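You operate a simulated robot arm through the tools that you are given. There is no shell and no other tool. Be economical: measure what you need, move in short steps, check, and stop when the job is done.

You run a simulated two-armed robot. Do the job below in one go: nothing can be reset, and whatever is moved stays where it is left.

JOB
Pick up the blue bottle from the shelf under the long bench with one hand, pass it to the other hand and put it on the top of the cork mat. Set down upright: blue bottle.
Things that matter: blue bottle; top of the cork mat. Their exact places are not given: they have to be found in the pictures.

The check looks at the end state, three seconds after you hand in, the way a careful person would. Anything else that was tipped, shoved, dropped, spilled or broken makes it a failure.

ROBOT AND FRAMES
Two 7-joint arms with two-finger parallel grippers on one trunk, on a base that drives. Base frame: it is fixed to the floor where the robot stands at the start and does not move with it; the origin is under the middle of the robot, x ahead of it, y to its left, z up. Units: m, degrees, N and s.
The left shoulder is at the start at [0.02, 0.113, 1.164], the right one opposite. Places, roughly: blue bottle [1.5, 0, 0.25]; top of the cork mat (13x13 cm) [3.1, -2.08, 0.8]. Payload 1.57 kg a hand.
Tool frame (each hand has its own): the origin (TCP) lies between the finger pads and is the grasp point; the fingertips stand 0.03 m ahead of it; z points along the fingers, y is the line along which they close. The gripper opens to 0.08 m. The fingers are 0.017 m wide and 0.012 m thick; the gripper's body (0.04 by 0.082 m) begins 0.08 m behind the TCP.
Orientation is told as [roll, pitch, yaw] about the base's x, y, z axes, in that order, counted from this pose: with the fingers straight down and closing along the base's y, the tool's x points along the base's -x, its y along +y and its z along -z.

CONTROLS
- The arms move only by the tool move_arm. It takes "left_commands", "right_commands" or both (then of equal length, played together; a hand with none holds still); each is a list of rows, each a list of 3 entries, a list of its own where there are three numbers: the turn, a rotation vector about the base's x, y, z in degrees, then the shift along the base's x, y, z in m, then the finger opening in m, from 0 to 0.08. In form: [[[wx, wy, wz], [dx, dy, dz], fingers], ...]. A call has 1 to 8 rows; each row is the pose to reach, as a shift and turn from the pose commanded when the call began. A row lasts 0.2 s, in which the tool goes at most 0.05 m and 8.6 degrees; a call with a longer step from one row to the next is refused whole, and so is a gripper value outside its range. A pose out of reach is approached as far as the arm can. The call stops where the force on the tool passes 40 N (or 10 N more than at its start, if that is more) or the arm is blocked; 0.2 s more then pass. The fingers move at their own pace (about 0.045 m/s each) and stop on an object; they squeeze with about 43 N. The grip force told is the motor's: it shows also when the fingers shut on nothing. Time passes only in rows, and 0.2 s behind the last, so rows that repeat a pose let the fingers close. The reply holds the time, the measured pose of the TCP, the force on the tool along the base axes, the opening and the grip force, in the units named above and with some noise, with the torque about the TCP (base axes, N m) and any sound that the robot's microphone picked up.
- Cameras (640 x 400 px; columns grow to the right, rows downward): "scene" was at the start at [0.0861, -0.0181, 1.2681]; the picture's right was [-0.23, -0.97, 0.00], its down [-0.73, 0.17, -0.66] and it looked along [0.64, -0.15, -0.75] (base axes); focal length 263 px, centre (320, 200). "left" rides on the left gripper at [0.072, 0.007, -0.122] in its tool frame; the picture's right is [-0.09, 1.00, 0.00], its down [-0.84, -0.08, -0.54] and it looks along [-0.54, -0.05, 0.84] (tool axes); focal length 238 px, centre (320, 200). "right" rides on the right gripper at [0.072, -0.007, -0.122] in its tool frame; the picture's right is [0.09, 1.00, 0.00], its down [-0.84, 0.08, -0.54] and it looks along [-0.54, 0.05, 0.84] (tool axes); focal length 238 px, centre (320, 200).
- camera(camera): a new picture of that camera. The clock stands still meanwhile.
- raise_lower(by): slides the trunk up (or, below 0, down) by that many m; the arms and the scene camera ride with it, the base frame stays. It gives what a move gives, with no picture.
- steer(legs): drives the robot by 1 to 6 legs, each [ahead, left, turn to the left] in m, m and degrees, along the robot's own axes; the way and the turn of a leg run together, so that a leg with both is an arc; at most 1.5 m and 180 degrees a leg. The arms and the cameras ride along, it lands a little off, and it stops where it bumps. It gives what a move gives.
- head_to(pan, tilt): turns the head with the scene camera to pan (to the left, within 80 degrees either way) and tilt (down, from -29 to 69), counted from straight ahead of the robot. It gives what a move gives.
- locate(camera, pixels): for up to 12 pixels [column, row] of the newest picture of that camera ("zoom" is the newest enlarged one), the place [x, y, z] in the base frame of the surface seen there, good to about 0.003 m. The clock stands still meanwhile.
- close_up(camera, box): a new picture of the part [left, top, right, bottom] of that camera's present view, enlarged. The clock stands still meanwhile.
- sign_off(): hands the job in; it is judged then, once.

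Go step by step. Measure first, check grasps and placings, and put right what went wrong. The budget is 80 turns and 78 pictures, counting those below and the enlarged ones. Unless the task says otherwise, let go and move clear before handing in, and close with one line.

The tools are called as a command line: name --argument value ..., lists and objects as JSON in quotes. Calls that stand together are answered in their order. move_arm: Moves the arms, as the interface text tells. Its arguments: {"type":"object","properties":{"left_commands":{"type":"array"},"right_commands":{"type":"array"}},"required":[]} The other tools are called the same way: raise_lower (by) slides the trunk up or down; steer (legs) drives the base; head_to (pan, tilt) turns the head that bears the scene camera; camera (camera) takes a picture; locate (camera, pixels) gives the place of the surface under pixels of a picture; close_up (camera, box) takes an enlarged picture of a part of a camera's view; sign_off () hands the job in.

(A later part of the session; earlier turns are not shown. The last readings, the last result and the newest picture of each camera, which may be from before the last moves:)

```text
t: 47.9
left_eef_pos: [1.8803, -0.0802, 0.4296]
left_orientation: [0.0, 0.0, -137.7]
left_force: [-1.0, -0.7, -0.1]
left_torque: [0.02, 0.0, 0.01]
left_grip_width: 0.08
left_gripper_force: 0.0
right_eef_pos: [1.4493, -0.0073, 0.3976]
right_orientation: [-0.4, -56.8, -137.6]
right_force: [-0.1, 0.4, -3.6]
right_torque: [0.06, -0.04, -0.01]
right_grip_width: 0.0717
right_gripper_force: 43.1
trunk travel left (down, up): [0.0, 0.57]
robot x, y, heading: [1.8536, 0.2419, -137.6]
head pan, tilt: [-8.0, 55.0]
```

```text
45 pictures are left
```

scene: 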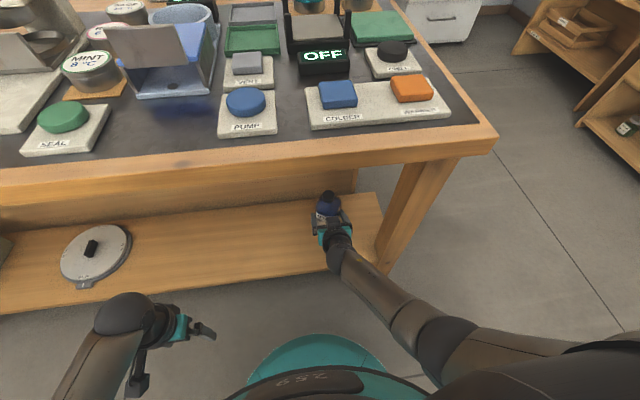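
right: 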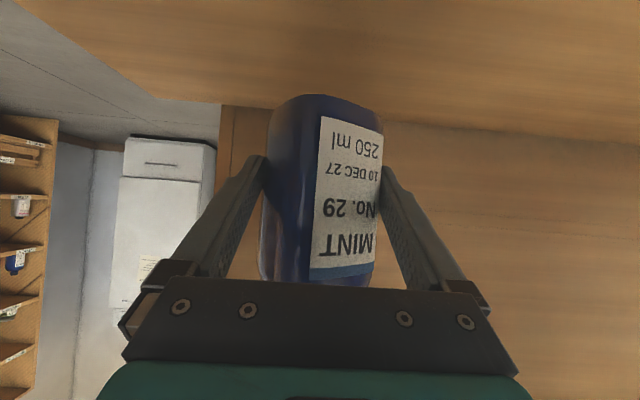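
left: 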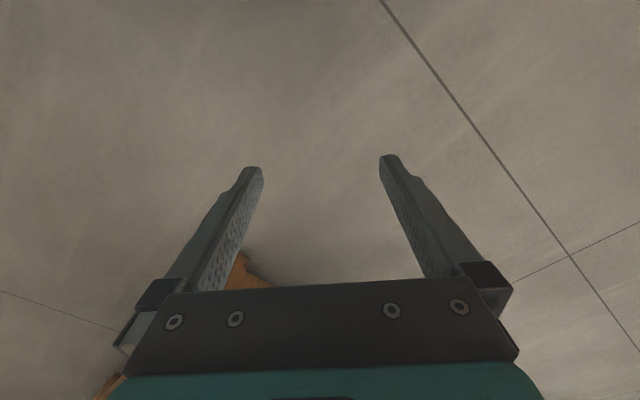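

Lifted cleanly (≈3.6 N weight, grip steady). Backing straight out into the aisle and then raising the trunk.

steer --legs '[[-0.32, 0, 0]]'

raise_lower --by 0.45

camera --camera "scene"

camera --camera "right"

```text
t: 50.0
left_eef_pos: [2.115, 0.1353, 0.43]
left_orientation: [0.0, 0.0, -137.9]
left_force: [0.2, -0.5, -0.7]
left_torque: [0.01, -0.02, 0.0]
left_grip_width: 0.08
left_gripper_force: 0.0
right_eef_pos: [1.6864, 0.2068, 0.3976]
right_orientation: [-0.5, -56.8, -137.8]
right_force: [-0.5, -0.1, -4.4]
right_torque: [0.0, -0.01, 0.0]
right_grip_width: 0.0717
right_gripper_force: 42.6
trunk travel left (down, up): [0.0, 0.57]
robot x, y, heading: [2.0925, 0.4565, -137.9]
head pan, tilt: [-8.0, 55.0]
```

```text
refused: 0.45 is not a number from -0.4 to 0.4
```

```text
44 pictures are left
```

scene: 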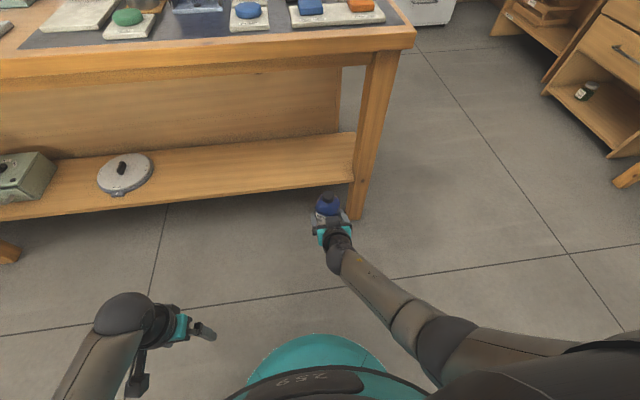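

```text
43 pictures are left
```

right: 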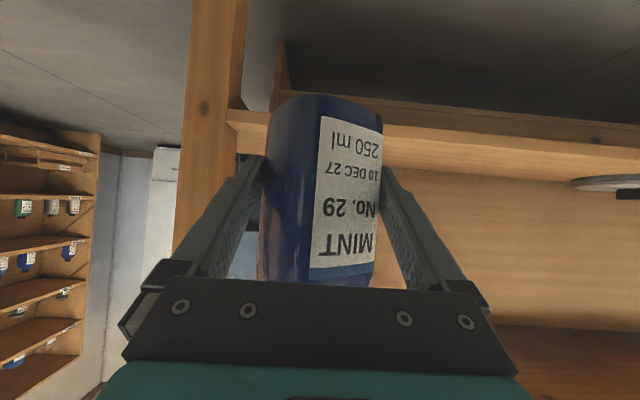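

Held securely at e-clear distance; the trunk move limit is 0.4. Raising 0.4 m, then bringing the right hand up and toward the middle.

raise_lower --by 0.4

move_arm --right_commands '[[[0, 0, 0], [0.0156, 0.0006, 0.02], 0.03], [[0, 0, 0], [0.0312, 0.0012, 0.04], 0.03], [[0, 0, 0], [0.0468, 0.0018, 0.06], 0.03], [[0, 0, 0], [0.0624, 0.0024, 0.08], 0.03], [[0, 0, 0], [0.078, 0.003, 0.1], 0.03], [[0, 0, 0], [0.078, 0.003, 0.1], 0.03]]'

camera --camera "scene"

```text
t: 53.9
left_eef_pos: [2.1143, 0.1356, 0.8294]
left_orientation: [0.0, 0.1, -137.9]
left_force: [-0.2, 0.0, -0.7]
left_torque: [0.02, 0.01, 0.01]
left_grip_width: 0.0802
left_gripper_force: 0.2
right_eef_pos: [1.6858, 0.2082, 0.7966]
right_orientation: [-0.4, -56.8, -137.9]
right_force: [0.1, -0.1, -4.9]
right_torque: [-0.02, -0.05, 0.02]
right_grip_width: 0.072
right_gripper_force: 43.3
trunk travel left (down, up): [-0.4, 0.17]
robot x, y, heading: [2.0925, 0.454, -138.3]
head pan, tilt: [-8.0, 55.0]
```

```text
t: 55.3
left_eef_pos: [2.1139, 0.1357, 0.8292]
left_orientation: [0.0, 0.1, -137.9]
left_force: [0.6, -0.2, -0.6]
left_torque: [0.0, 0.03, 0.01]
left_grip_width: 0.0802
left_gripper_force: 0.0
right_eef_pos: [1.7638, 0.211, 0.8976]
right_orientation: [-0.5, -56.7, -137.8]
right_force: [-0.3, 0.1, -3.9]
right_torque: [0.05, -0.01, -0.03]
right_grip_width: 0.0723
right_gripper_force: 43.2
trunk travel left (down, up): [-0.4, 0.17]
robot x, y, heading: [2.0915, 0.4566, -138.0]
head pan, tilt: [-8.0, 55.0]
```

```text
42 pictures are left
```

scene: 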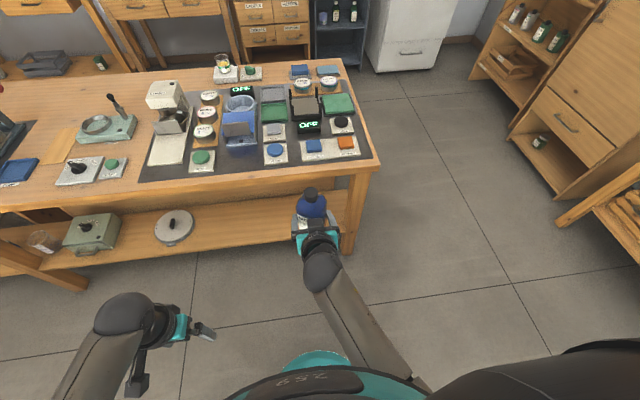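

The bottle is upright in the right hand at (312,205). Measuring the cap for the handover.

close_up --camera "scene" --box '[264, 170, 360, 230]'

locate --camera "zoom" --pixels '[[310, 130], [310, 118], [310, 145], [285, 130], [335, 130], [310, 165], [290, 200], [320, 240], [255, 200], [390, 200]]'

```text
6.67 times, centred on (312, 200) of scene
```

zoom: 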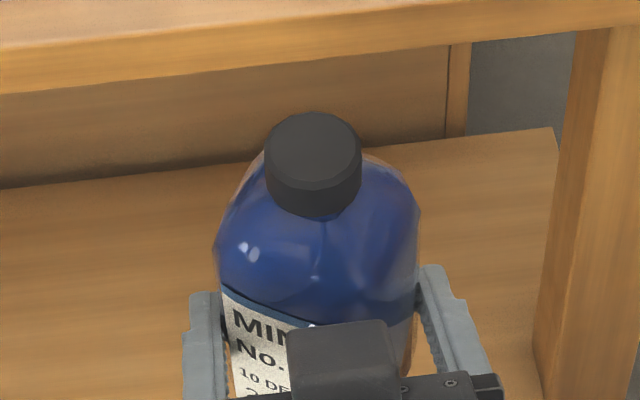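

```text
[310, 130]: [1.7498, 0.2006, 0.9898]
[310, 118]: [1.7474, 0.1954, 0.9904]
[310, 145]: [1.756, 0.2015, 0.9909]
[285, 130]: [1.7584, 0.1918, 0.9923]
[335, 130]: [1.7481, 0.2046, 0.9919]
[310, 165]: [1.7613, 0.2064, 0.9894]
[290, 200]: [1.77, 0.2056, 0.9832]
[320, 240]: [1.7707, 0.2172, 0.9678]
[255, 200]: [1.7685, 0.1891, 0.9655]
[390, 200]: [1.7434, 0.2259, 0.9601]
```

Cap top centre is (1.755, 0.203, 0.991), radius ~0.016. Moving the left hand up and forward first, staying above the bottle.

move_arm --left_commands '[[[0, 0, 0], [-0.0249, -0.0134, 0.0339], 0.08], [[0, 0, 0], [-0.0498, -0.0268, 0.0678], 0.08], [[0, 0, 0], [-0.0746, -0.0401, 0.1016], 0.08], [[0, 0, 0], [-0.0995, -0.0535, 0.1355], 0.08], [[0, 0, 0], [-0.1244, -0.0669, 0.1694], 0.08], [[0, 0, 0], [-0.1493, -0.0803, 0.2033], 0.08], [[0, 0, 0], [-0.1741, -0.0936, 0.2371], 0.08], [[0, 0, 0], [-0.199, -0.107, 0.271], 0.08]]'

move_arm --left_commands '[[[0, 0, 0], [-0.0267, 0.029, 0], 0.08], [[0, 0, 0], [-0.0533, 0.058, 0], 0.08], [[0, 0, 0], [-0.08, 0.087, 0], 0.08], [[0, 0, 0], [-0.1067, 0.116, 0], 0.08], [[0, 0, 0], [-0.1067, 0.116, 0], 0.08]]'

camera --camera "left"

camera --camera "scene"

```text
t: 57.1
left_eef_pos: [1.9164, 0.0262, 1.1]
left_orientation: [0.1, 0.1, -137.9]
left_force: [-0.3, -0.1, -0.1]
left_torque: [0.02, 0.01, -0.02]
left_grip_width: 0.0802
left_gripper_force: 0.0
right_eef_pos: [1.764, 0.211, 0.8985]
right_orientation: [-0.4, -56.8, -137.8]
right_force: [0.0, 0.3, -3.6]
right_torque: [0.01, 0.0, -0.01]
right_grip_width: 0.0719
right_gripper_force: 43.8
trunk travel left (down, up): [-0.4, 0.17]
robot x, y, heading: [2.0914, 0.4564, -138.0]
head pan, tilt: [-8.0, 55.0]
```

```text
t: 58.3
left_eef_pos: [1.8088, 0.1444, 1.1003]
left_orientation: [-0.1, 0.0, -137.9]
left_force: [0.3, 0.5, -0.7]
left_torque: [-0.01, 0.02, 0.0]
left_grip_width: 0.0799
left_gripper_force: 0.0
right_eef_pos: [1.7646, 0.2106, 0.8972]
right_orientation: [-0.3, -56.8, -137.7]
right_force: [-0.6, 0.2, -4.1]
right_torque: [0.04, -0.04, 0.01]
right_grip_width: 0.0721
right_gripper_force: 42.9
trunk travel left (down, up): [-0.4, 0.17]
robot x, y, heading: [2.0924, 0.4514, -138.1]
head pan, tilt: [-8.0, 55.0]
```

```text
40 pictures are left
```

left: 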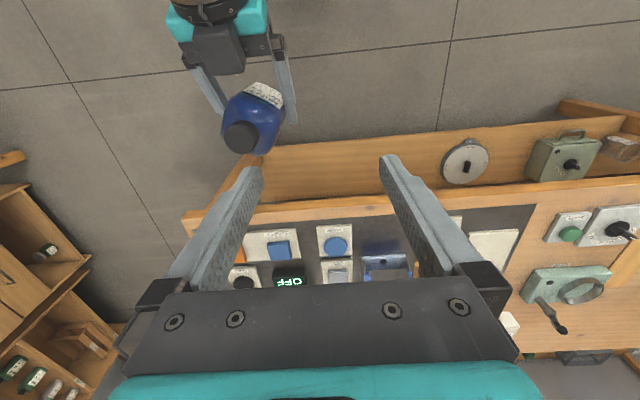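

```text
39 pictures are left
```

scene: 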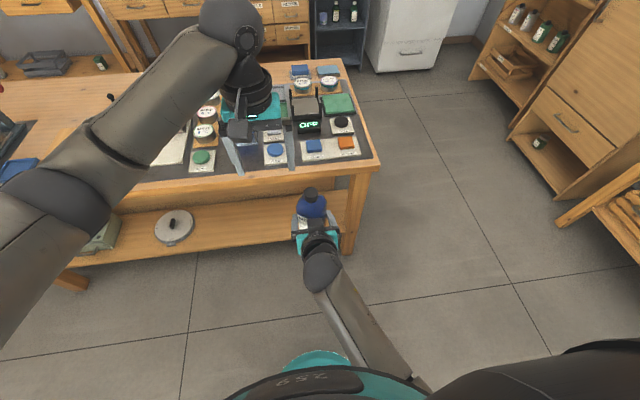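

The left camera sees the cap at (240,138). Confirming its location from this view.

locate --camera "left" --pixels '[[240, 138], [228, 138], [252, 136], [240, 127], [240, 148]]'

```text
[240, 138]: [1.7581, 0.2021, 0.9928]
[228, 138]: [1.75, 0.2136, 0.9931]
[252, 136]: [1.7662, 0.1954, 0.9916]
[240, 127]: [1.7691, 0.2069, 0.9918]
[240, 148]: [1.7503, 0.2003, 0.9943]
```

Cap centre (1.758, 0.204, 0.992). Moving over it, then down so the tips bracket the cap, leaving the fingers open.

move_arm --left_commands '[[[0, 0, 0], [-0.0255, 0.0298, 0], 0.08], [[0, 0, 0], [-0.051, 0.0596, 0], 0.08], [[0, 0, 0], [-0.051, 0.0596, 0], 0.08], [[0, 0, 0], [-0.051, 0.0596, -0.035], 0.08], [[0, 0, 0], [-0.051, 0.0596, -0.07], 0.08], [[0, 0, 0], [-0.051, 0.0596, -0.1], 0.08], [[0, 0, 0], [-0.051, 0.0596, -0.1], 0.08]]'

camera --camera "left"

close_up --camera "scene" --box '[240, 130, 400, 230]'

```text
t: 59.9
left_eef_pos: [1.7577, 0.2045, 0.9992]
left_orientation: [0.0, 0.0, -137.9]
left_force: [0.5, 0.2, 0.0]
left_torque: [0.05, -0.02, -0.01]
left_grip_width: 0.0798
left_gripper_force: 0.1
right_eef_pos: [1.7639, 0.2106, 0.8976]
right_orientation: [-0.5, -56.8, -137.7]
right_force: [0.6, 0.5, -4.8]
right_torque: [0.04, -0.02, -0.02]
right_grip_width: 0.072
right_gripper_force: 42.9
trunk travel left (down, up): [-0.4, 0.17]
robot x, y, heading: [2.0904, 0.4527, -137.7]
head pan, tilt: [-8.0, 55.0]
```

```text
38 pictures are left
```

left: 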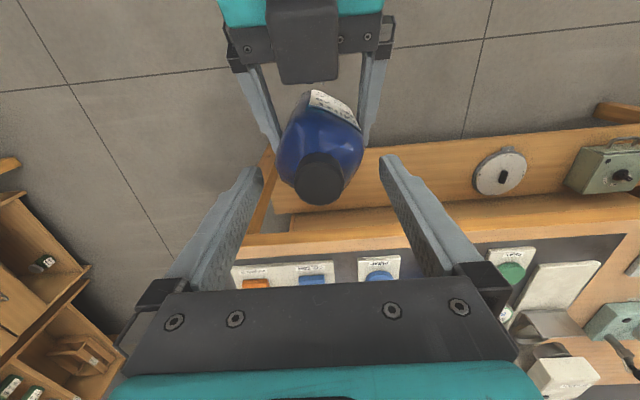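

```text
4.00 times, centred on (320, 180) of scene
```

zoom: 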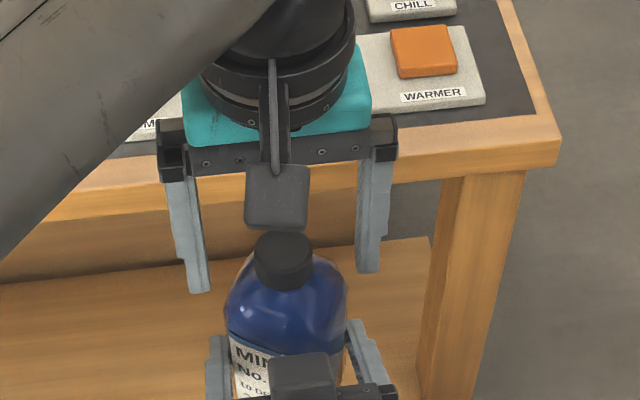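

The cap (319,180) is centred between the left fingertips. Closing the left hand on the cap.

move_arm --left_commands '[[[0, 0, 0], [0, 0, 0], 0.06], [[0, 0, 0], [0, 0, 0], 0.04], [[0, 0, 0], [0, 0, 0], 0.02], [[0, 0, 0], [0, 0, 0], 0.015], [[0, 0, 0], [0, 0, 0], 0.015], [[0, 0, 0], [0, 0, 0], 0.015]]'

camera --camera "left"

```text
t: 61.3
left_eef_pos: [1.757, 0.2039, 0.9996]
left_orientation: [-0.1, 0.1, -137.9]
left_force: [-1.3, 2.1, 1.9]
left_torque: [0.25, 0.19, 0.1]
left_grip_width: 0.0312
left_gripper_force: 39.5
right_eef_pos: [1.7637, 0.2108, 0.8967]
right_orientation: [-0.4, -56.8, -137.8]
right_force: [0.5, -2.5, -5.1]
right_torque: [0.03, -0.1, -0.1]
right_grip_width: 0.0722
right_gripper_force: 43.1
trunk travel left (down, up): [-0.4, 0.17]
robot x, y, heading: [2.0959, 0.4572, -137.7]
head pan, tilt: [-8.0, 55.0]
```

```text
36 pictures are left
```

left: 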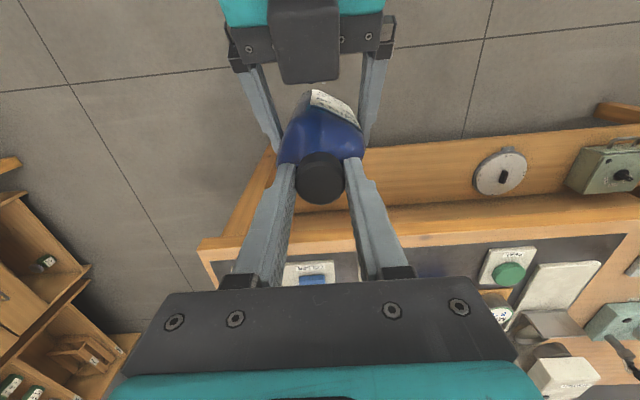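

The left hand holds the cap (0.031, 39.5 N). Opening the right hand and letting the grip settle.

move_arm --right_commands '[[[0, 0, 0], [0, 0, 0], 0.075], [[0, 0, 0], [0, 0, 0], 0.08], [[0, 0, 0], [0, 0, 0], 0.08]]'

camera --camera "left"

camera --camera "right"

```text
t: 62.1
left_eef_pos: [1.7571, 0.2034, 0.9992]
left_orientation: [0.0, 0.1, -137.9]
left_force: [0.1, -0.4, 0.1]
left_torque: [0.02, -0.02, 0.02]
left_grip_width: 0.031
left_gripper_force: 39.8
right_eef_pos: [1.7642, 0.2104, 0.8975]
right_orientation: [-0.4, -56.8, -137.8]
right_force: [-0.5, -1.2, 0.1]
right_torque: [-0.01, -0.01, 0.02]
right_grip_width: 0.0799
right_gripper_force: 0.1
trunk travel left (down, up): [-0.4, 0.17]
robot x, y, heading: [2.0914, 0.4575, -138.0]
head pan, tilt: [-8.0, 55.0]
```

```text
35 pictures are left
```

left: 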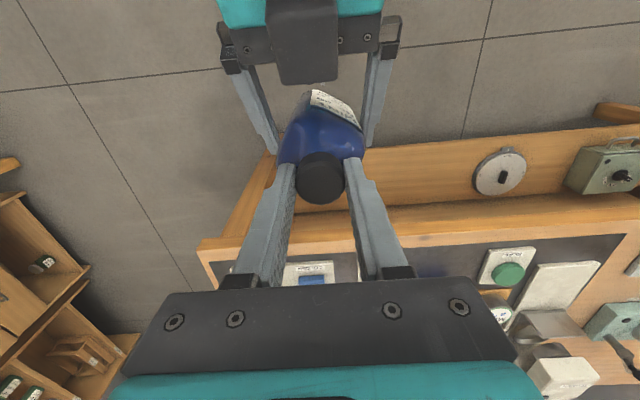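

```text
34 pictures are left
```

right: 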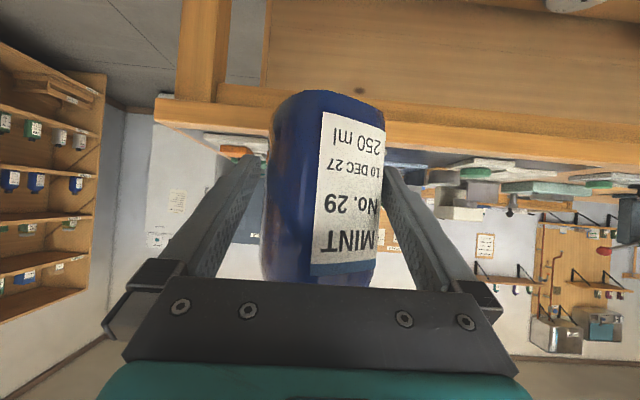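

The right fingers are free of the bottle, which hangs still in the left hand. Withdrawing the right hand straight back, then to the right and down.

move_arm --right_commands '[[[0, 0, 0], [0.015, 0.0135, 0], 0.08], [[0, 0, 0], [0.037, 0.0335, 0], 0.08], [[0, 0, 0], [0.059, 0.0535, 0], 0.08], [[0, 0, 0], [0.081, 0.0735, 0], 0.08], [[0, 0, 0], [0.055, 0.103, -0.01], 0.08], [[0, 0, 0], [0.03, 0.13, -0.03], 0.08], [[0, 0, 0], [0.005, 0.157, -0.05], 0.08], [[0, 0, 0], [-0.02, 0.184, -0.07], 0.08]]'

camera --camera "scene"

camera --camera "right"

```text
t: 63.9
left_eef_pos: [1.7569, 0.2045, 0.9986]
left_orientation: [0.0, 0.1, -137.9]
left_force: [-0.8, 0.1, -3.9]
left_torque: [0.01, -0.02, 0.04]
left_grip_width: 0.0309
left_gripper_force: 39.9
right_eef_pos: [1.7444, 0.3958, 0.828]
right_orientation: [-0.3, -56.8, -138.0]
right_force: [-0.9, 0.0, -0.1]
right_torque: [0.0, -0.02, 0.04]
right_grip_width: 0.0798
right_gripper_force: 0.0
trunk travel left (down, up): [-0.4, 0.17]
robot x, y, heading: [2.0945, 0.4559, -137.8]
head pan, tilt: [-8.0, 55.0]
```

```text
33 pictures are left
```

scene: 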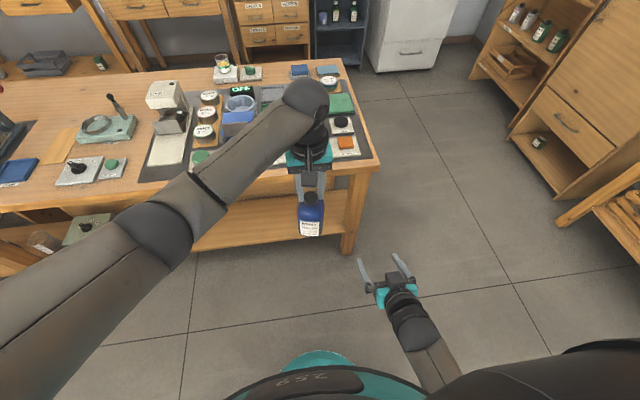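

```text
32 pictures are left
```

right: 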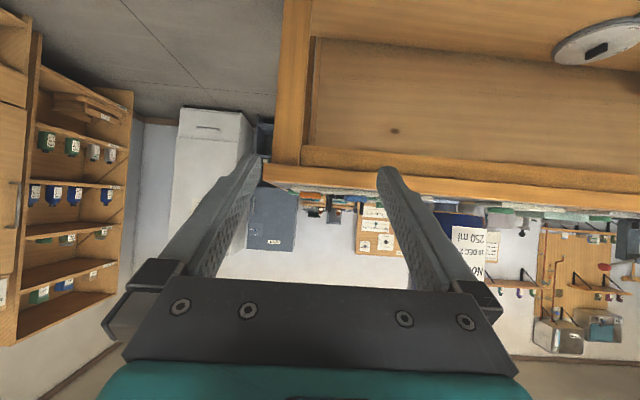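

Handover done: left hand carries the bottle (3.9 N) at e≈0.24 m clear of the bench edge. Now strafing along the aisle toward the far end, then looking for the mat.

steer --legs '[[0, 1.3, 0]]'

head_to --pan 45 --tilt 28

camera --camera "scene"

```text
t: 70.4
left_eef_pos: [2.6384, -0.7623, 0.9985]
left_orientation: [0.1, 0.1, -137.3]
left_force: [0.3, 0.3, -4.3]
left_torque: [-0.01, 0.02, 0.0]
left_grip_width: 0.031
left_gripper_force: 39.9
right_eef_pos: [2.6243, -0.5711, 0.8274]
right_orientation: [-0.3, -56.7, -137.2]
right_force: [0.4, 0.0, -0.9]
right_torque: [0.0, 0.0, 0.02]
right_grip_width: 0.0801
right_gripper_force: 0.0
trunk travel left (down, up): [-0.4, 0.17]
robot x, y, heading: [2.9676, -0.5034, -137.4]
head pan, tilt: [-8.0, 55.0]
```

```text
t: 71.6
left_eef_pos: [2.6377, -0.7624, 0.9988]
left_orientation: [0.1, 0.0, -137.3]
left_force: [0.1, -1.0, -4.0]
left_torque: [0.04, 0.01, -0.03]
left_grip_width: 0.0309
left_gripper_force: 39.9
right_eef_pos: [2.6225, -0.571, 0.8286]
right_orientation: [-0.4, -56.8, -137.2]
right_force: [0.7, 0.6, -1.0]
right_torque: [0.0, -0.02, 0.0]
right_grip_width: 0.08
right_gripper_force: 0.1
trunk travel left (down, up): [-0.4, 0.17]
robot x, y, heading: [2.9716, -0.5047, -137.5]
head pan, tilt: [45.0, 28.0]
```

```text
31 pictures are left
```

scene: 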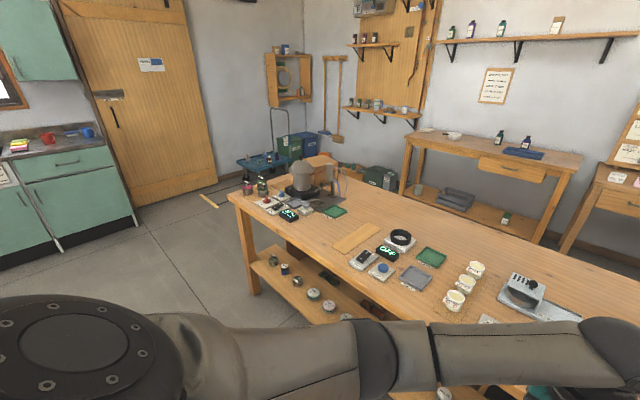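

A tan plate shows near (355,238). Zooming in on this part of the bench.

close_up --camera "scene" --box '[220, 150, 460, 300]'

locate --camera "scene" --pixels '[[335, 246], [357, 238], [378, 226], [232, 197], [300, 190], [345, 175], [325, 160], [290, 215], [330, 212], [262, 200], [250, 185], [310, 205]]'

```text
2.67 times, centred on (340, 225) of scene
```

zoom: 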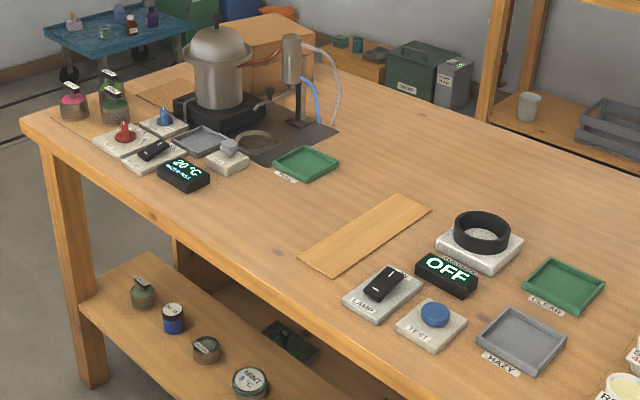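

```text
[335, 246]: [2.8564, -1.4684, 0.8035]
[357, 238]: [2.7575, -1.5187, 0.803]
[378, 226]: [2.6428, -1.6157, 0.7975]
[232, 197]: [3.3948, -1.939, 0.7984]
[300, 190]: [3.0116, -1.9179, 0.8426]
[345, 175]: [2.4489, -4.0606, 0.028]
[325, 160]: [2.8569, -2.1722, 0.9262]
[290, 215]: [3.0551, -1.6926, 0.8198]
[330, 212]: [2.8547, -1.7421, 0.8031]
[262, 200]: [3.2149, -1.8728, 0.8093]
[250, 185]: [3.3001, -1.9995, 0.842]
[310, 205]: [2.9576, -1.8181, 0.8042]
```

A speckled cork plate lies left of the kettle near zoom (165,92). Enlarging that corner.

close_up --camera "scene" --box '[224, 160, 320, 220]'

locate --camera "zoom" --pixels '[[340, 135], [310, 150], [365, 125], [400, 120], [330, 120], [360, 160], [290, 140], [240, 180], [270, 235], [200, 220], [440, 160], [110, 210]]'

```text
6.67 times, centred on (272, 190) of scene
```

zoom: 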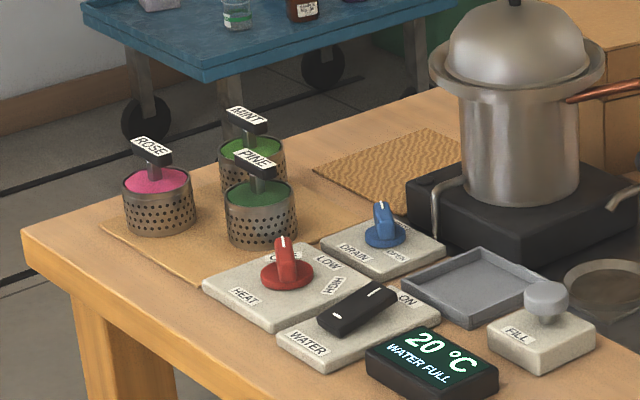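

```text
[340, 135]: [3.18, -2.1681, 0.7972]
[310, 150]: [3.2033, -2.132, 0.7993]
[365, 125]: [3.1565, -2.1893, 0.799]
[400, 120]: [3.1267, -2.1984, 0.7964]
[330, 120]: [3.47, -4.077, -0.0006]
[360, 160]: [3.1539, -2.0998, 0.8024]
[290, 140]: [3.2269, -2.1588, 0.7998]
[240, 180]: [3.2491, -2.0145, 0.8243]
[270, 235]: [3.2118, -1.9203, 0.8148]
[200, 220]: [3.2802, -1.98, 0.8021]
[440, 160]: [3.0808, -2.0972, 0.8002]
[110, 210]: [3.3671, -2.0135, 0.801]
```

The cork mat is found: visible corners near zoom (315,173), (420,130), (405,213), with the kettle's burner, the DRAIN pad and jars alongside. Measuring its corners and neighbours.

locate --camera "zoom" --pixels '[[319, 173], [420, 132], [400, 208], [452, 152], [412, 180], [465, 130], [445, 75], [520, 50], [515, 5], [250, 125], [385, 210], [290, 215]]'

locate --camera "scene" --pixels '[[255, 168], [292, 162], [240, 178], [200, 200], [215, 215], [150, 205], [303, 165], [325, 185]]'

```text
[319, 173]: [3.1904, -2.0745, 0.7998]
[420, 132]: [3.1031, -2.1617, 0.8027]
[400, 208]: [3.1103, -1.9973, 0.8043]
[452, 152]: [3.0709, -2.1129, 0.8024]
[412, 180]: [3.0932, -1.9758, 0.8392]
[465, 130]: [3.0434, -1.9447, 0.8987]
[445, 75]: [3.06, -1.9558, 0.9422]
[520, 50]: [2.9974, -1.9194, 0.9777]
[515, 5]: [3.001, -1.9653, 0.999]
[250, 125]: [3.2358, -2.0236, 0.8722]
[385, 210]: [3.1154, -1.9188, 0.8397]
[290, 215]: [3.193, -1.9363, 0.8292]
```

```text
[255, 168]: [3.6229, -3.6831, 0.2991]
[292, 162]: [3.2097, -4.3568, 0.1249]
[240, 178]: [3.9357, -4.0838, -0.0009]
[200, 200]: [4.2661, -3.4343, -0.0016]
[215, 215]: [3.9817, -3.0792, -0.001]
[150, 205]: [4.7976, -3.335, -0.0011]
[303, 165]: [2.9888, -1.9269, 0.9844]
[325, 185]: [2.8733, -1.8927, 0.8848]
```

The mat centre is ≈(3.098,-2.075), only ~4 cm from the bench's end edge, so placing from the end side is most open. Checking floor space along the aisle and beyond the bench end.

locate --camera "scene" --pixels '[[60, 250], [135, 225], [3, 268], [180, 240], [220, 200], [160, 300], [305, 145], [245, 160], [280, 175]]'

head_to --pan 80 --tilt 30

camera --camera "scene"

```text
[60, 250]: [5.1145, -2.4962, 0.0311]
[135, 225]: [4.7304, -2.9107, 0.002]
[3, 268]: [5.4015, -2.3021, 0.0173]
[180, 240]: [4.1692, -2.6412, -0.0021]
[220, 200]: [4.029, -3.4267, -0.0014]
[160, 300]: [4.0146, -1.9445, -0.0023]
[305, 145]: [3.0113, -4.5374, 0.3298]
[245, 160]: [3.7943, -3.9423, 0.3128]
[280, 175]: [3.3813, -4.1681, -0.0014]
```

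```text
t: 72.6
left_eef_pos: [2.6381, -0.7623, 0.9993]
left_orientation: [-0.1, 0.1, -137.4]
left_force: [0.1, 0.7, -5.4]
left_torque: [0.0, -0.01, 0.02]
left_grip_width: 0.0308
left_gripper_force: 39.8
right_eef_pos: [2.6231, -0.5716, 0.8287]
right_orientation: [-0.5, -56.8, -137.3]
right_force: [0.1, -0.2, 0.1]
right_torque: [-0.01, 0.02, 0.01]
right_grip_width: 0.0801
right_gripper_force: 0.0
trunk travel left (down, up): [-0.4, 0.17]
robot x, y, heading: [2.9686, -0.5055, -137.4]
head pan, tilt: [80.0, 30.0]
```

```text
28 pictures are left
```

scene: 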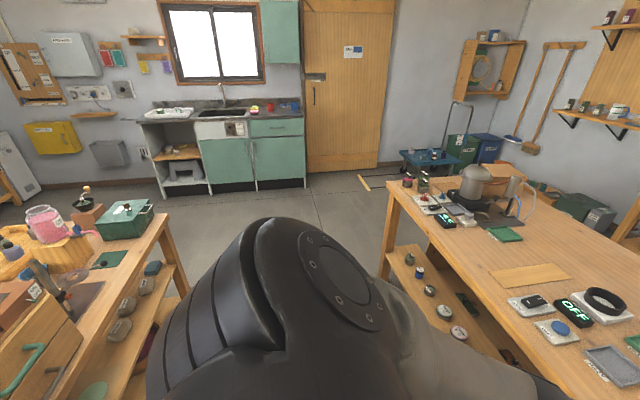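

The space beyond the bench end is open (counter at u≈4.5). Checking the neighbouring table's corner at (165,215) and its leg.

locate --camera "scene" --pixels '[[165, 216], [185, 292], [118, 265], [388, 186], [100, 300], [250, 185]]'

```text
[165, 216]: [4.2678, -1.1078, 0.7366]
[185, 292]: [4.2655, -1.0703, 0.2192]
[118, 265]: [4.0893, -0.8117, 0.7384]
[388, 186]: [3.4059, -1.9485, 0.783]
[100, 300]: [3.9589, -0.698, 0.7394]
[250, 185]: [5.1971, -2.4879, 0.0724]
```

The aisle is 1.2 m wide and I'm in the middle. Strafing 1.95 m past the bench end, then turning 90° right to face the bench end.

steer --legs '[[0, 1.0, 0], [0, 0.95, 0], [0, 0, -90]]'

head_to --pan 40 --tilt 35

camera --camera "scene"

```text
t: 86.2
left_eef_pos: [4.0334, -1.6022, 0.9993]
left_orientation: [0.0, 0.1, 132.8]
left_force: [0.5, -0.7, -3.6]
left_torque: [0.0, -0.01, 0.0]
left_grip_width: 0.0309
left_gripper_force: 39.3
right_eef_pos: [4.2239, -1.5867, 0.8289]
right_orientation: [-0.4, -56.8, 132.9]
right_force: [-0.1, -0.9, 0.5]
right_torque: [-0.03, 0.0, 0.0]
right_grip_width: 0.08
right_gripper_force: 0.1
trunk travel left (down, up): [-0.4, 0.17]
robot x, y, heading: [4.288, -1.9334, 132.7]
head pan, tilt: [80.0, 30.0]
```

```text
t: 87.2
left_eef_pos: [4.0314, -1.6013, 0.9994]
left_orientation: [0.0, 0.1, 132.9]
left_force: [-0.5, 0.6, -5.0]
left_torque: [-0.03, 0.03, -0.01]
left_grip_width: 0.0307
left_gripper_force: 40.0
right_eef_pos: [4.2228, -1.5871, 0.828]
right_orientation: [-0.4, -56.8, 133.0]
right_force: [0.5, -0.5, 0.4]
right_torque: [-0.02, 0.0, -0.03]
right_grip_width: 0.0796
right_gripper_force: 0.1
trunk travel left (down, up): [-0.4, 0.17]
robot x, y, heading: [4.288, -1.9321, 132.7]
head pan, tilt: [40.0, 35.0]
```

```text
27 pictures are left
```

scene: 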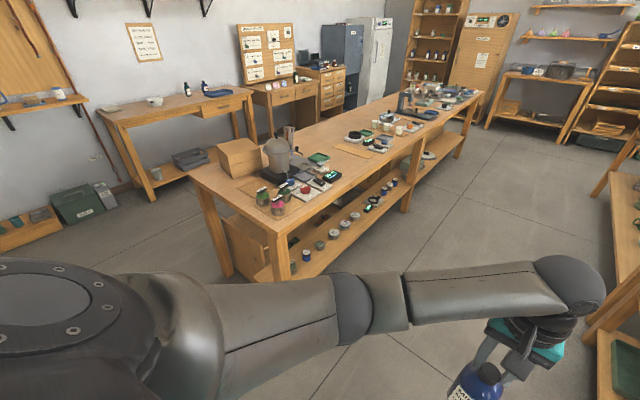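

I'm past the bench end facing it; the mat is 0.70 ahead and 0.97 left. Raising the trunk 0.1, lifting and tucking the right hand away, then strafing left alongside the bench end.

raise_lower --by 0.1

move_arm --right_commands '[[[0, 0, 0], [0.0235, 0.0115, 0.03], 0.08], [[0, 0, 0], [0.047, 0.023, 0.06], 0.08], [[0, 0, 0], [0.0705, 0.0345, 0.09], 0.08], [[0, 0, 0], [0.094, 0.046, 0.12], 0.08]]'

steer --legs '[[0, 0.97, 0]]'

head_to --pan 0 --tilt 50

camera --camera "scene"

```text
t: 88.6
left_eef_pos: [4.0318, -1.6033, 1.1001]
left_orientation: [0.0, 0.1, 132.8]
left_force: [0.5, -0.2, -4.4]
left_torque: [0.01, -0.03, -0.01]
left_grip_width: 0.0308
left_gripper_force: 39.8
right_eef_pos: [4.2237, -1.5873, 0.9295]
right_orientation: [-0.4, -56.8, 132.9]
right_force: [-0.3, 0.0, 0.7]
right_torque: [-0.02, -0.01, 0.01]
right_grip_width: 0.0799
right_gripper_force: 0.0
trunk travel left (down, up): [-0.5, 0.07]
robot x, y, heading: [4.2867, -1.9352, 133.0]
head pan, tilt: [40.0, 35.0]
```

```text
t: 89.6
left_eef_pos: [4.031, -1.601, 1.1004]
left_orientation: [-0.1, 0.0, 132.7]
left_force: [0.1, -0.1, -3.6]
left_torque: [-0.01, -0.04, 0.01]
left_grip_width: 0.0309
left_gripper_force: 39.7
right_eef_pos: [4.3177, -1.5404, 1.0478]
right_orientation: [-0.3, -56.7, 132.9]
right_force: [-0.2, -0.3, -0.4]
right_torque: [-0.02, 0.0, -0.02]
right_grip_width: 0.0802
right_gripper_force: 0.1
trunk travel left (down, up): [-0.5, 0.07]
robot x, y, heading: [4.2914, -1.9331, 132.9]
head pan, tilt: [40.0, 35.0]
```

```text
t: 94.7
left_eef_pos: [3.3144, -2.2697, 1.0983]
left_orientation: [0.0, 0.1, 133.1]
left_force: [-0.5, -0.9, -4.5]
left_torque: [-0.01, -0.02, 0.01]
left_grip_width: 0.0307
left_gripper_force: 39.4
right_eef_pos: [3.5988, -2.2077, 1.0478]
right_orientation: [-0.4, -56.9, 133.4]
right_force: [-0.1, -0.1, 0.8]
right_torque: [-0.02, -0.02, -0.01]
right_grip_width: 0.0801
right_gripper_force: 0.0
trunk travel left (down, up): [-0.5, 0.07]
robot x, y, heading: [3.5747, -2.5988, 132.9]
head pan, tilt: [40.0, 35.0]
```

```text
t: 95.7
left_eef_pos: [3.3136, -2.2694, 1.099]
left_orientation: [0.0, 0.1, 133.1]
left_force: [0.4, 0.1, -4.3]
left_torque: [-0.02, -0.02, 0.0]
left_grip_width: 0.0308
left_gripper_force: 39.7
right_eef_pos: [3.5993, -2.2081, 1.0481]
right_orientation: [-0.4, -56.8, 133.3]
right_force: [0.1, 0.2, -0.3]
right_torque: [0.02, 0.0, 0.02]
right_grip_width: 0.0801
right_gripper_force: 0.0
trunk travel left (down, up): [-0.5, 0.07]
robot x, y, heading: [3.5727, -2.5999, 133.2]
head pan, tilt: [0.0, 50.0]
```

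```text
26 pictures are left
```

scene: 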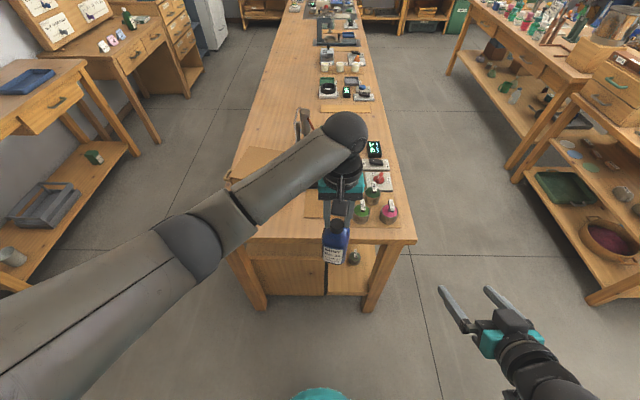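

The hand is 0.29 short of the mat, visible at about (312,205). Zooming to remeasure the mat from this side.

close_up --camera "scene" --box '[256, 160, 416, 260]'

camera --camera "left"

```text
4.00 times, centred on (336, 210) of scene
```

zoom: 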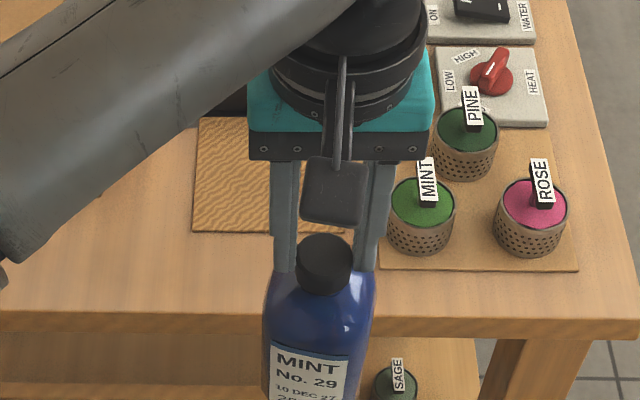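

```text
24 pictures are left
```

left: 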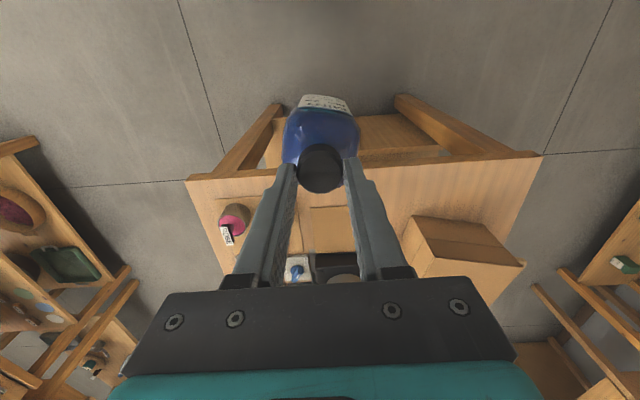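

locate --camera "zoom" --pixels '[[197, 228], [202, 122], [262, 231], [350, 232], [230, 180], [205, 110], [385, 262], [425, 205], [225, 105], [60, 150]]'

locate --camera "left" --pixels '[[312, 210], [345, 208], [314, 250], [345, 248], [330, 230], [420, 220], [410, 260], [342, 280], [320, 258]]'

```text
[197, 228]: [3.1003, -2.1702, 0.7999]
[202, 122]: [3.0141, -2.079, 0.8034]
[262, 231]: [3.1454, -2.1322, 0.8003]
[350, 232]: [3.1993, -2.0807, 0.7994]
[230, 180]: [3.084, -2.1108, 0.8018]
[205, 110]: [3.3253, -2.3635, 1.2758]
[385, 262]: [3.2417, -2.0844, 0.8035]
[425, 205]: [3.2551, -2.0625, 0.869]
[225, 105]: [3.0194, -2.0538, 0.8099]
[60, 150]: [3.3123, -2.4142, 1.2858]
```

```text
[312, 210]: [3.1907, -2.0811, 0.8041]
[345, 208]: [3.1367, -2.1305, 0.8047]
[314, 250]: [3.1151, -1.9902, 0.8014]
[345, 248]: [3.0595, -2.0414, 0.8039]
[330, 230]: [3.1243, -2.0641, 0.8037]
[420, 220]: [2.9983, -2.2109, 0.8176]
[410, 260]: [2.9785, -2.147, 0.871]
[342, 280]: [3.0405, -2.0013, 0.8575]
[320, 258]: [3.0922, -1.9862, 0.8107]
```

Mat corners give centre (3.102,-2.078), top z 0.803; next to it, the nearest jar at (3.255,-2.06) stays clear. Driving 0.2 m ahead with the bottle bottom at ~0.945.

steer --legs '[[0.2, 0, 0]]'

camera --camera "left"

camera --camera "scene"

```text
t: 97.3
left_eef_pos: [3.1772, -2.1227, 1.0989]
left_orientation: [-0.1, 0.0, 133.3]
left_force: [0.5, 0.3, -4.0]
left_torque: [-0.01, 0.0, 0.03]
left_grip_width: 0.0308
left_gripper_force: 39.0
right_eef_pos: [3.4606, -2.0603, 1.0478]
right_orientation: [-0.4, -56.7, 133.3]
right_force: [-0.4, 0.5, -0.4]
right_torque: [0.0, 0.0, 0.0]
right_grip_width: 0.0799
right_gripper_force: 0.0
trunk travel left (down, up): [-0.5, 0.07]
robot x, y, heading: [3.4388, -2.4528, 133.3]
head pan, tilt: [0.0, 50.0]
```

```text
23 pictures are left
```

left: 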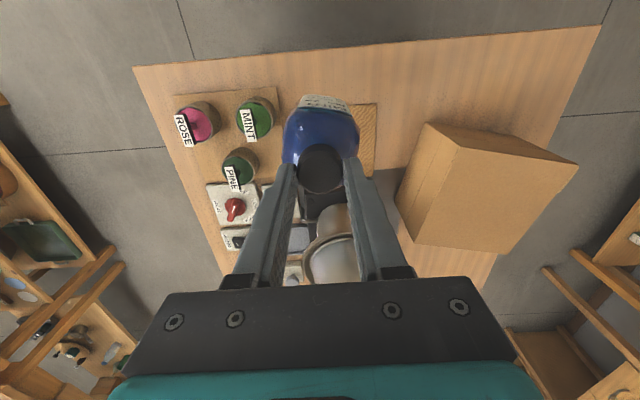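

```text
22 pictures are left
```

scene: 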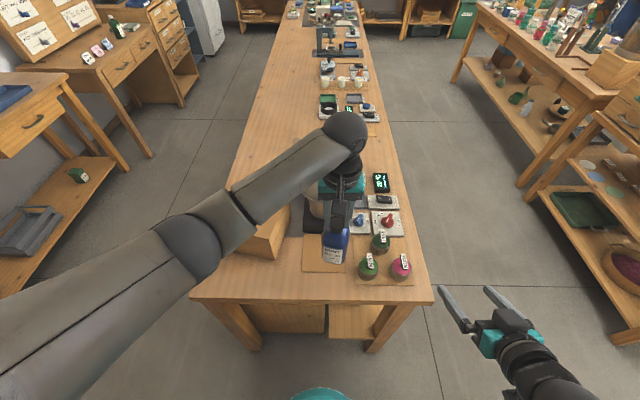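

Now 0.087 m from over the mat centre. Checking how near the kettle's pot and the box come.

locate --camera "left" --pixels '[[335, 210], [330, 238], [320, 260], [350, 270], [333, 222], [372, 110], [372, 165], [430, 130], [405, 185], [253, 120]]'

```text
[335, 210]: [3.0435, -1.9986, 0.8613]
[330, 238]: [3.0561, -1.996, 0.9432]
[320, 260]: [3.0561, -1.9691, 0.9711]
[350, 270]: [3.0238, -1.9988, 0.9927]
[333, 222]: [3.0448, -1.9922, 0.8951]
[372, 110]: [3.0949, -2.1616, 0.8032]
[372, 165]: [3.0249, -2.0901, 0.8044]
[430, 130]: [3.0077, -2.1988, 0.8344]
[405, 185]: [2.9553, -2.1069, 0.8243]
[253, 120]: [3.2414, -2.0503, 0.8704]
```

The pot rim is 9.4 cm from the mat centre, so I'll target 1 cm toward me: (3.108,-2.085). Moving over and lowering to about 1.5 cm above the mat.

move_arm --left_commands '[[[0, 0, 0], [-0.0345, 0.019, 0], 0.015], [[0, 0, 0], [-0.069, 0.038, 0], 0.015], [[0, 0, 0], [-0.069, 0.038, 0], 0.015], [[0, 0, 0], [-0.069, 0.038, -0.031], 0.015], [[0, 0, 0], [-0.069, 0.038, -0.062], 0.015], [[0, 0, 0], [-0.069, 0.038, -0.093], 0.015], [[0, 0, 0], [-0.069, 0.038, -0.124], 0.015], [[0, 0, 0], [-0.069, 0.038, -0.124], 0.015]]'

close_up --camera "scene" --box '[256, 190, 416, 290]'

camera --camera "left"

```text
t: 99.1
left_eef_pos: [3.1124, -2.0932, 0.9776]
left_orientation: [0.1, 0.1, 133.0]
left_force: [0.1, 0.2, -4.3]
left_torque: [-0.01, -0.01, -0.01]
left_grip_width: 0.0307
left_gripper_force: 39.3
left hand out of reach, approached as far as the arm can: row 7, 8
right_eef_pos: [3.4611, -2.0603, 1.0472]
right_orientation: [-0.4, -56.8, 133.4]
right_force: [-0.1, 1.2, -0.2]
right_torque: [0.01, -0.01, 0.01]
right_grip_width: 0.0798
right_gripper_force: 0.1
trunk travel left (down, up): [-0.5, 0.07]
robot x, y, heading: [3.435, -2.4533, 133.0]
head pan, tilt: [0.0, 50.0]
```

```text
4.00 times, centred on (336, 240) of scene
```

zoom: 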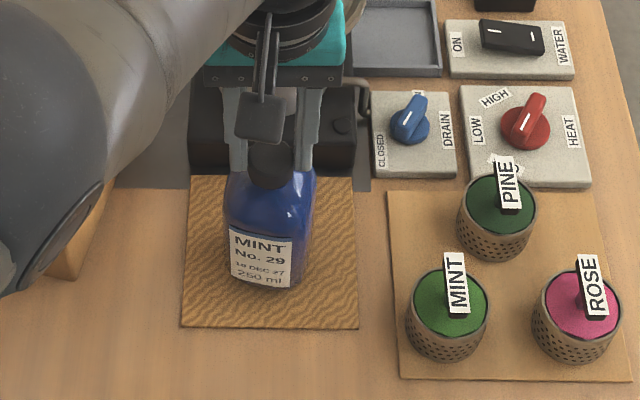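

```text
20 pictures are left
```

left: 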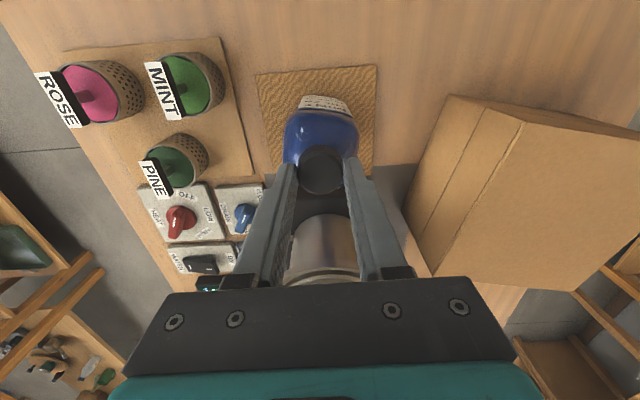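

The left arm is at its reach limit at z 0.978; lowering the trunk a bit will do the rest. First checking elbow height over the cardboard box.

locate --camera "zoom" --pixels '[[30, 200], [80, 260], [100, 200], [100, 230], [260, 165], [262, 285], [185, 322], [357, 325], [355, 180]]'

camera --camera "scene"

```text
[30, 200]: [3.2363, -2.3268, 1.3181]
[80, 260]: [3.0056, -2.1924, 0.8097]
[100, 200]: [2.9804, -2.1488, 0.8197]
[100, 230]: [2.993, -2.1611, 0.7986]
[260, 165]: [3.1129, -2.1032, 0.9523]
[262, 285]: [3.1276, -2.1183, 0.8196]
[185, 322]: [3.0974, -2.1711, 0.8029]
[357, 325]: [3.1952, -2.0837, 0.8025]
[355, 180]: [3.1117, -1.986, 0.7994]
```

```text
19 pictures are left
```

scene: 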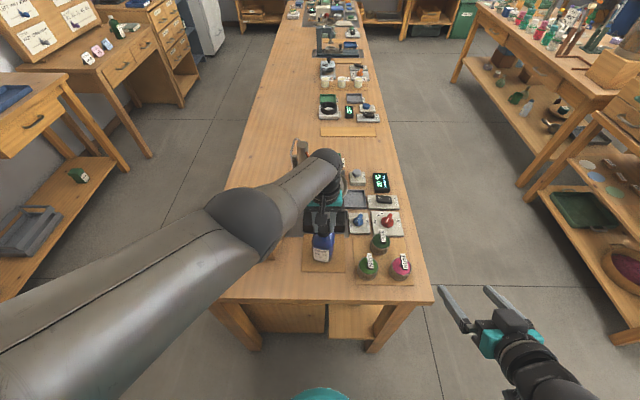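

The elbow is at z≈1.3, well above the box. Lowering the trunk 1 cm, then nudging the hand toward the mat centre.

raise_lower --by -0.01

move_arm --left_commands '[[[0, 0, 0], [-0.004, 0.005, 0], 0.015], [[0, 0, 0], [-0.006, 0.009, 0], 0.015], [[0, 0, 0], [-0.006, 0.009, 0], 0.015]]'

close_up --camera "scene" --box '[276, 200, 372, 260]'

```text
t: 99.7
left_eef_pos: [3.1106, -2.094, 0.9707]
left_orientation: [0.0, 0.0, 133.1]
left_force: [1.2, -2.6, 6.5]
left_torque: [-0.57, -0.3, -0.07]
left_grip_width: 0.0307
left_gripper_force: 39.6
right_eef_pos: [3.4616, -2.062, 1.0383]
right_orientation: [-0.4, -56.8, 133.3]
right_force: [0.9, 0.3, -1.1]
right_torque: [0.0, -0.03, -0.01]
right_grip_width: 0.0801
right_gripper_force: 0.0
trunk travel left (down, up): [-0.49, 0.08]
robot x, y, heading: [3.4374, -2.451, 133.1]
head pan, tilt: [0.0, 50.0]
```

```text
t: 100.5
left_eef_pos: [3.1087, -2.0947, 0.9691]
left_orientation: [0.2, 0.1, 133.2]
left_force: [0.1, -0.7, -4.5]
left_torque: [-0.02, 0.0, -0.01]
left_grip_width: 0.0307
left_gripper_force: 39.9
left hand out of reach, approached as far as the arm can: row 1, 2, 3
right_eef_pos: [3.4612, -2.0605, 1.0382]
right_orientation: [-0.4, -56.7, 133.3]
right_force: [0.8, 0.4, -0.6]
right_torque: [0.0, 0.0, 0.0]
right_grip_width: 0.08
right_gripper_force: 0.1
trunk travel left (down, up): [-0.49, 0.08]
robot x, y, heading: [3.4321, -2.4511, 133.2]
head pan, tilt: [0.0, 50.0]
```

```text
6.67 times, centred on (324, 230) of scene
```

zoom: 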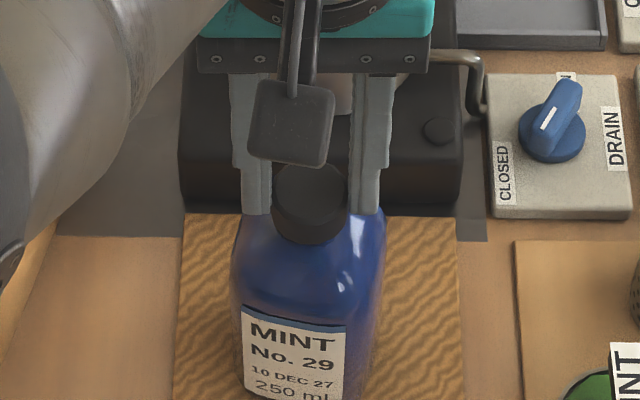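

The arm is at its limit about 1.3 cm short of my target, bottle still ~1.2 cm above the mat and well within it. I'll close that gap with a tiny drive ahead.

steer --legs '[[0.015, 0, 0]]'

camera --camera "left"

close_up --camera "scene" --box '[276, 210, 372, 270]'

```text
t: 101.3
left_eef_pos: [3.0996, -2.0826, 0.9682]
left_orientation: [0.0, 0.2, 133.3]
left_force: [0.5, -1.4, -1.0]
left_torque: [-0.19, -0.3, 0.0]
left_grip_width: 0.0307
left_gripper_force: 39.2
right_eef_pos: [3.4515, -2.051, 1.0371]
right_orientation: [-0.4, -56.7, 133.4]
right_force: [-0.1, -0.9, 0.9]
right_torque: [0.0, 0.03, -0.01]
right_grip_width: 0.0801
right_gripper_force: 0.1
trunk travel left (down, up): [-0.49, 0.08]
robot x, y, heading: [3.4251, -2.4404, 133.2]
head pan, tilt: [0.0, 50.0]
```

```text
17 pictures are left
```

left: 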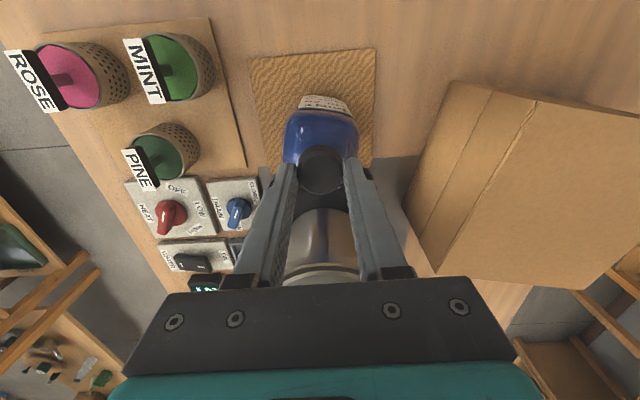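

```text
6.67 times, centred on (324, 240) of scene
```

zoom: 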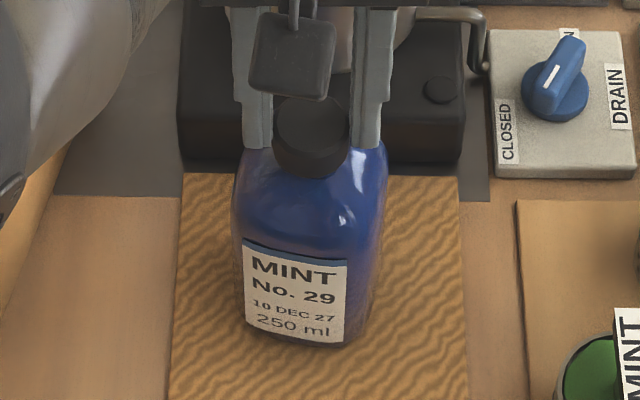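

The left force has fallen to -1 N, hinting the base is touching. Measuring the bottle's face for tilt and its base position against the mat.

locate --camera "zoom" --pixels '[[295, 340], [295, 348], [295, 260], [295, 205], [320, 125], [305, 150], [250, 335], [350, 345], [240, 380], [185, 300], [460, 300], [185, 180]]'

```text
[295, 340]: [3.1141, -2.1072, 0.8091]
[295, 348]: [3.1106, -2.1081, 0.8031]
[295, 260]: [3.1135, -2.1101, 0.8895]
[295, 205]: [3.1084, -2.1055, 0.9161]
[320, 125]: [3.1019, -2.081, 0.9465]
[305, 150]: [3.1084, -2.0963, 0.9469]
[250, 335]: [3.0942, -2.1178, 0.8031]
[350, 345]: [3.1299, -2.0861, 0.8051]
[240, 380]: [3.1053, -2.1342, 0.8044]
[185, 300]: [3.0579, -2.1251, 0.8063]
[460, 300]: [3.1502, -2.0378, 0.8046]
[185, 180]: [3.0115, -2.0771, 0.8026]
```

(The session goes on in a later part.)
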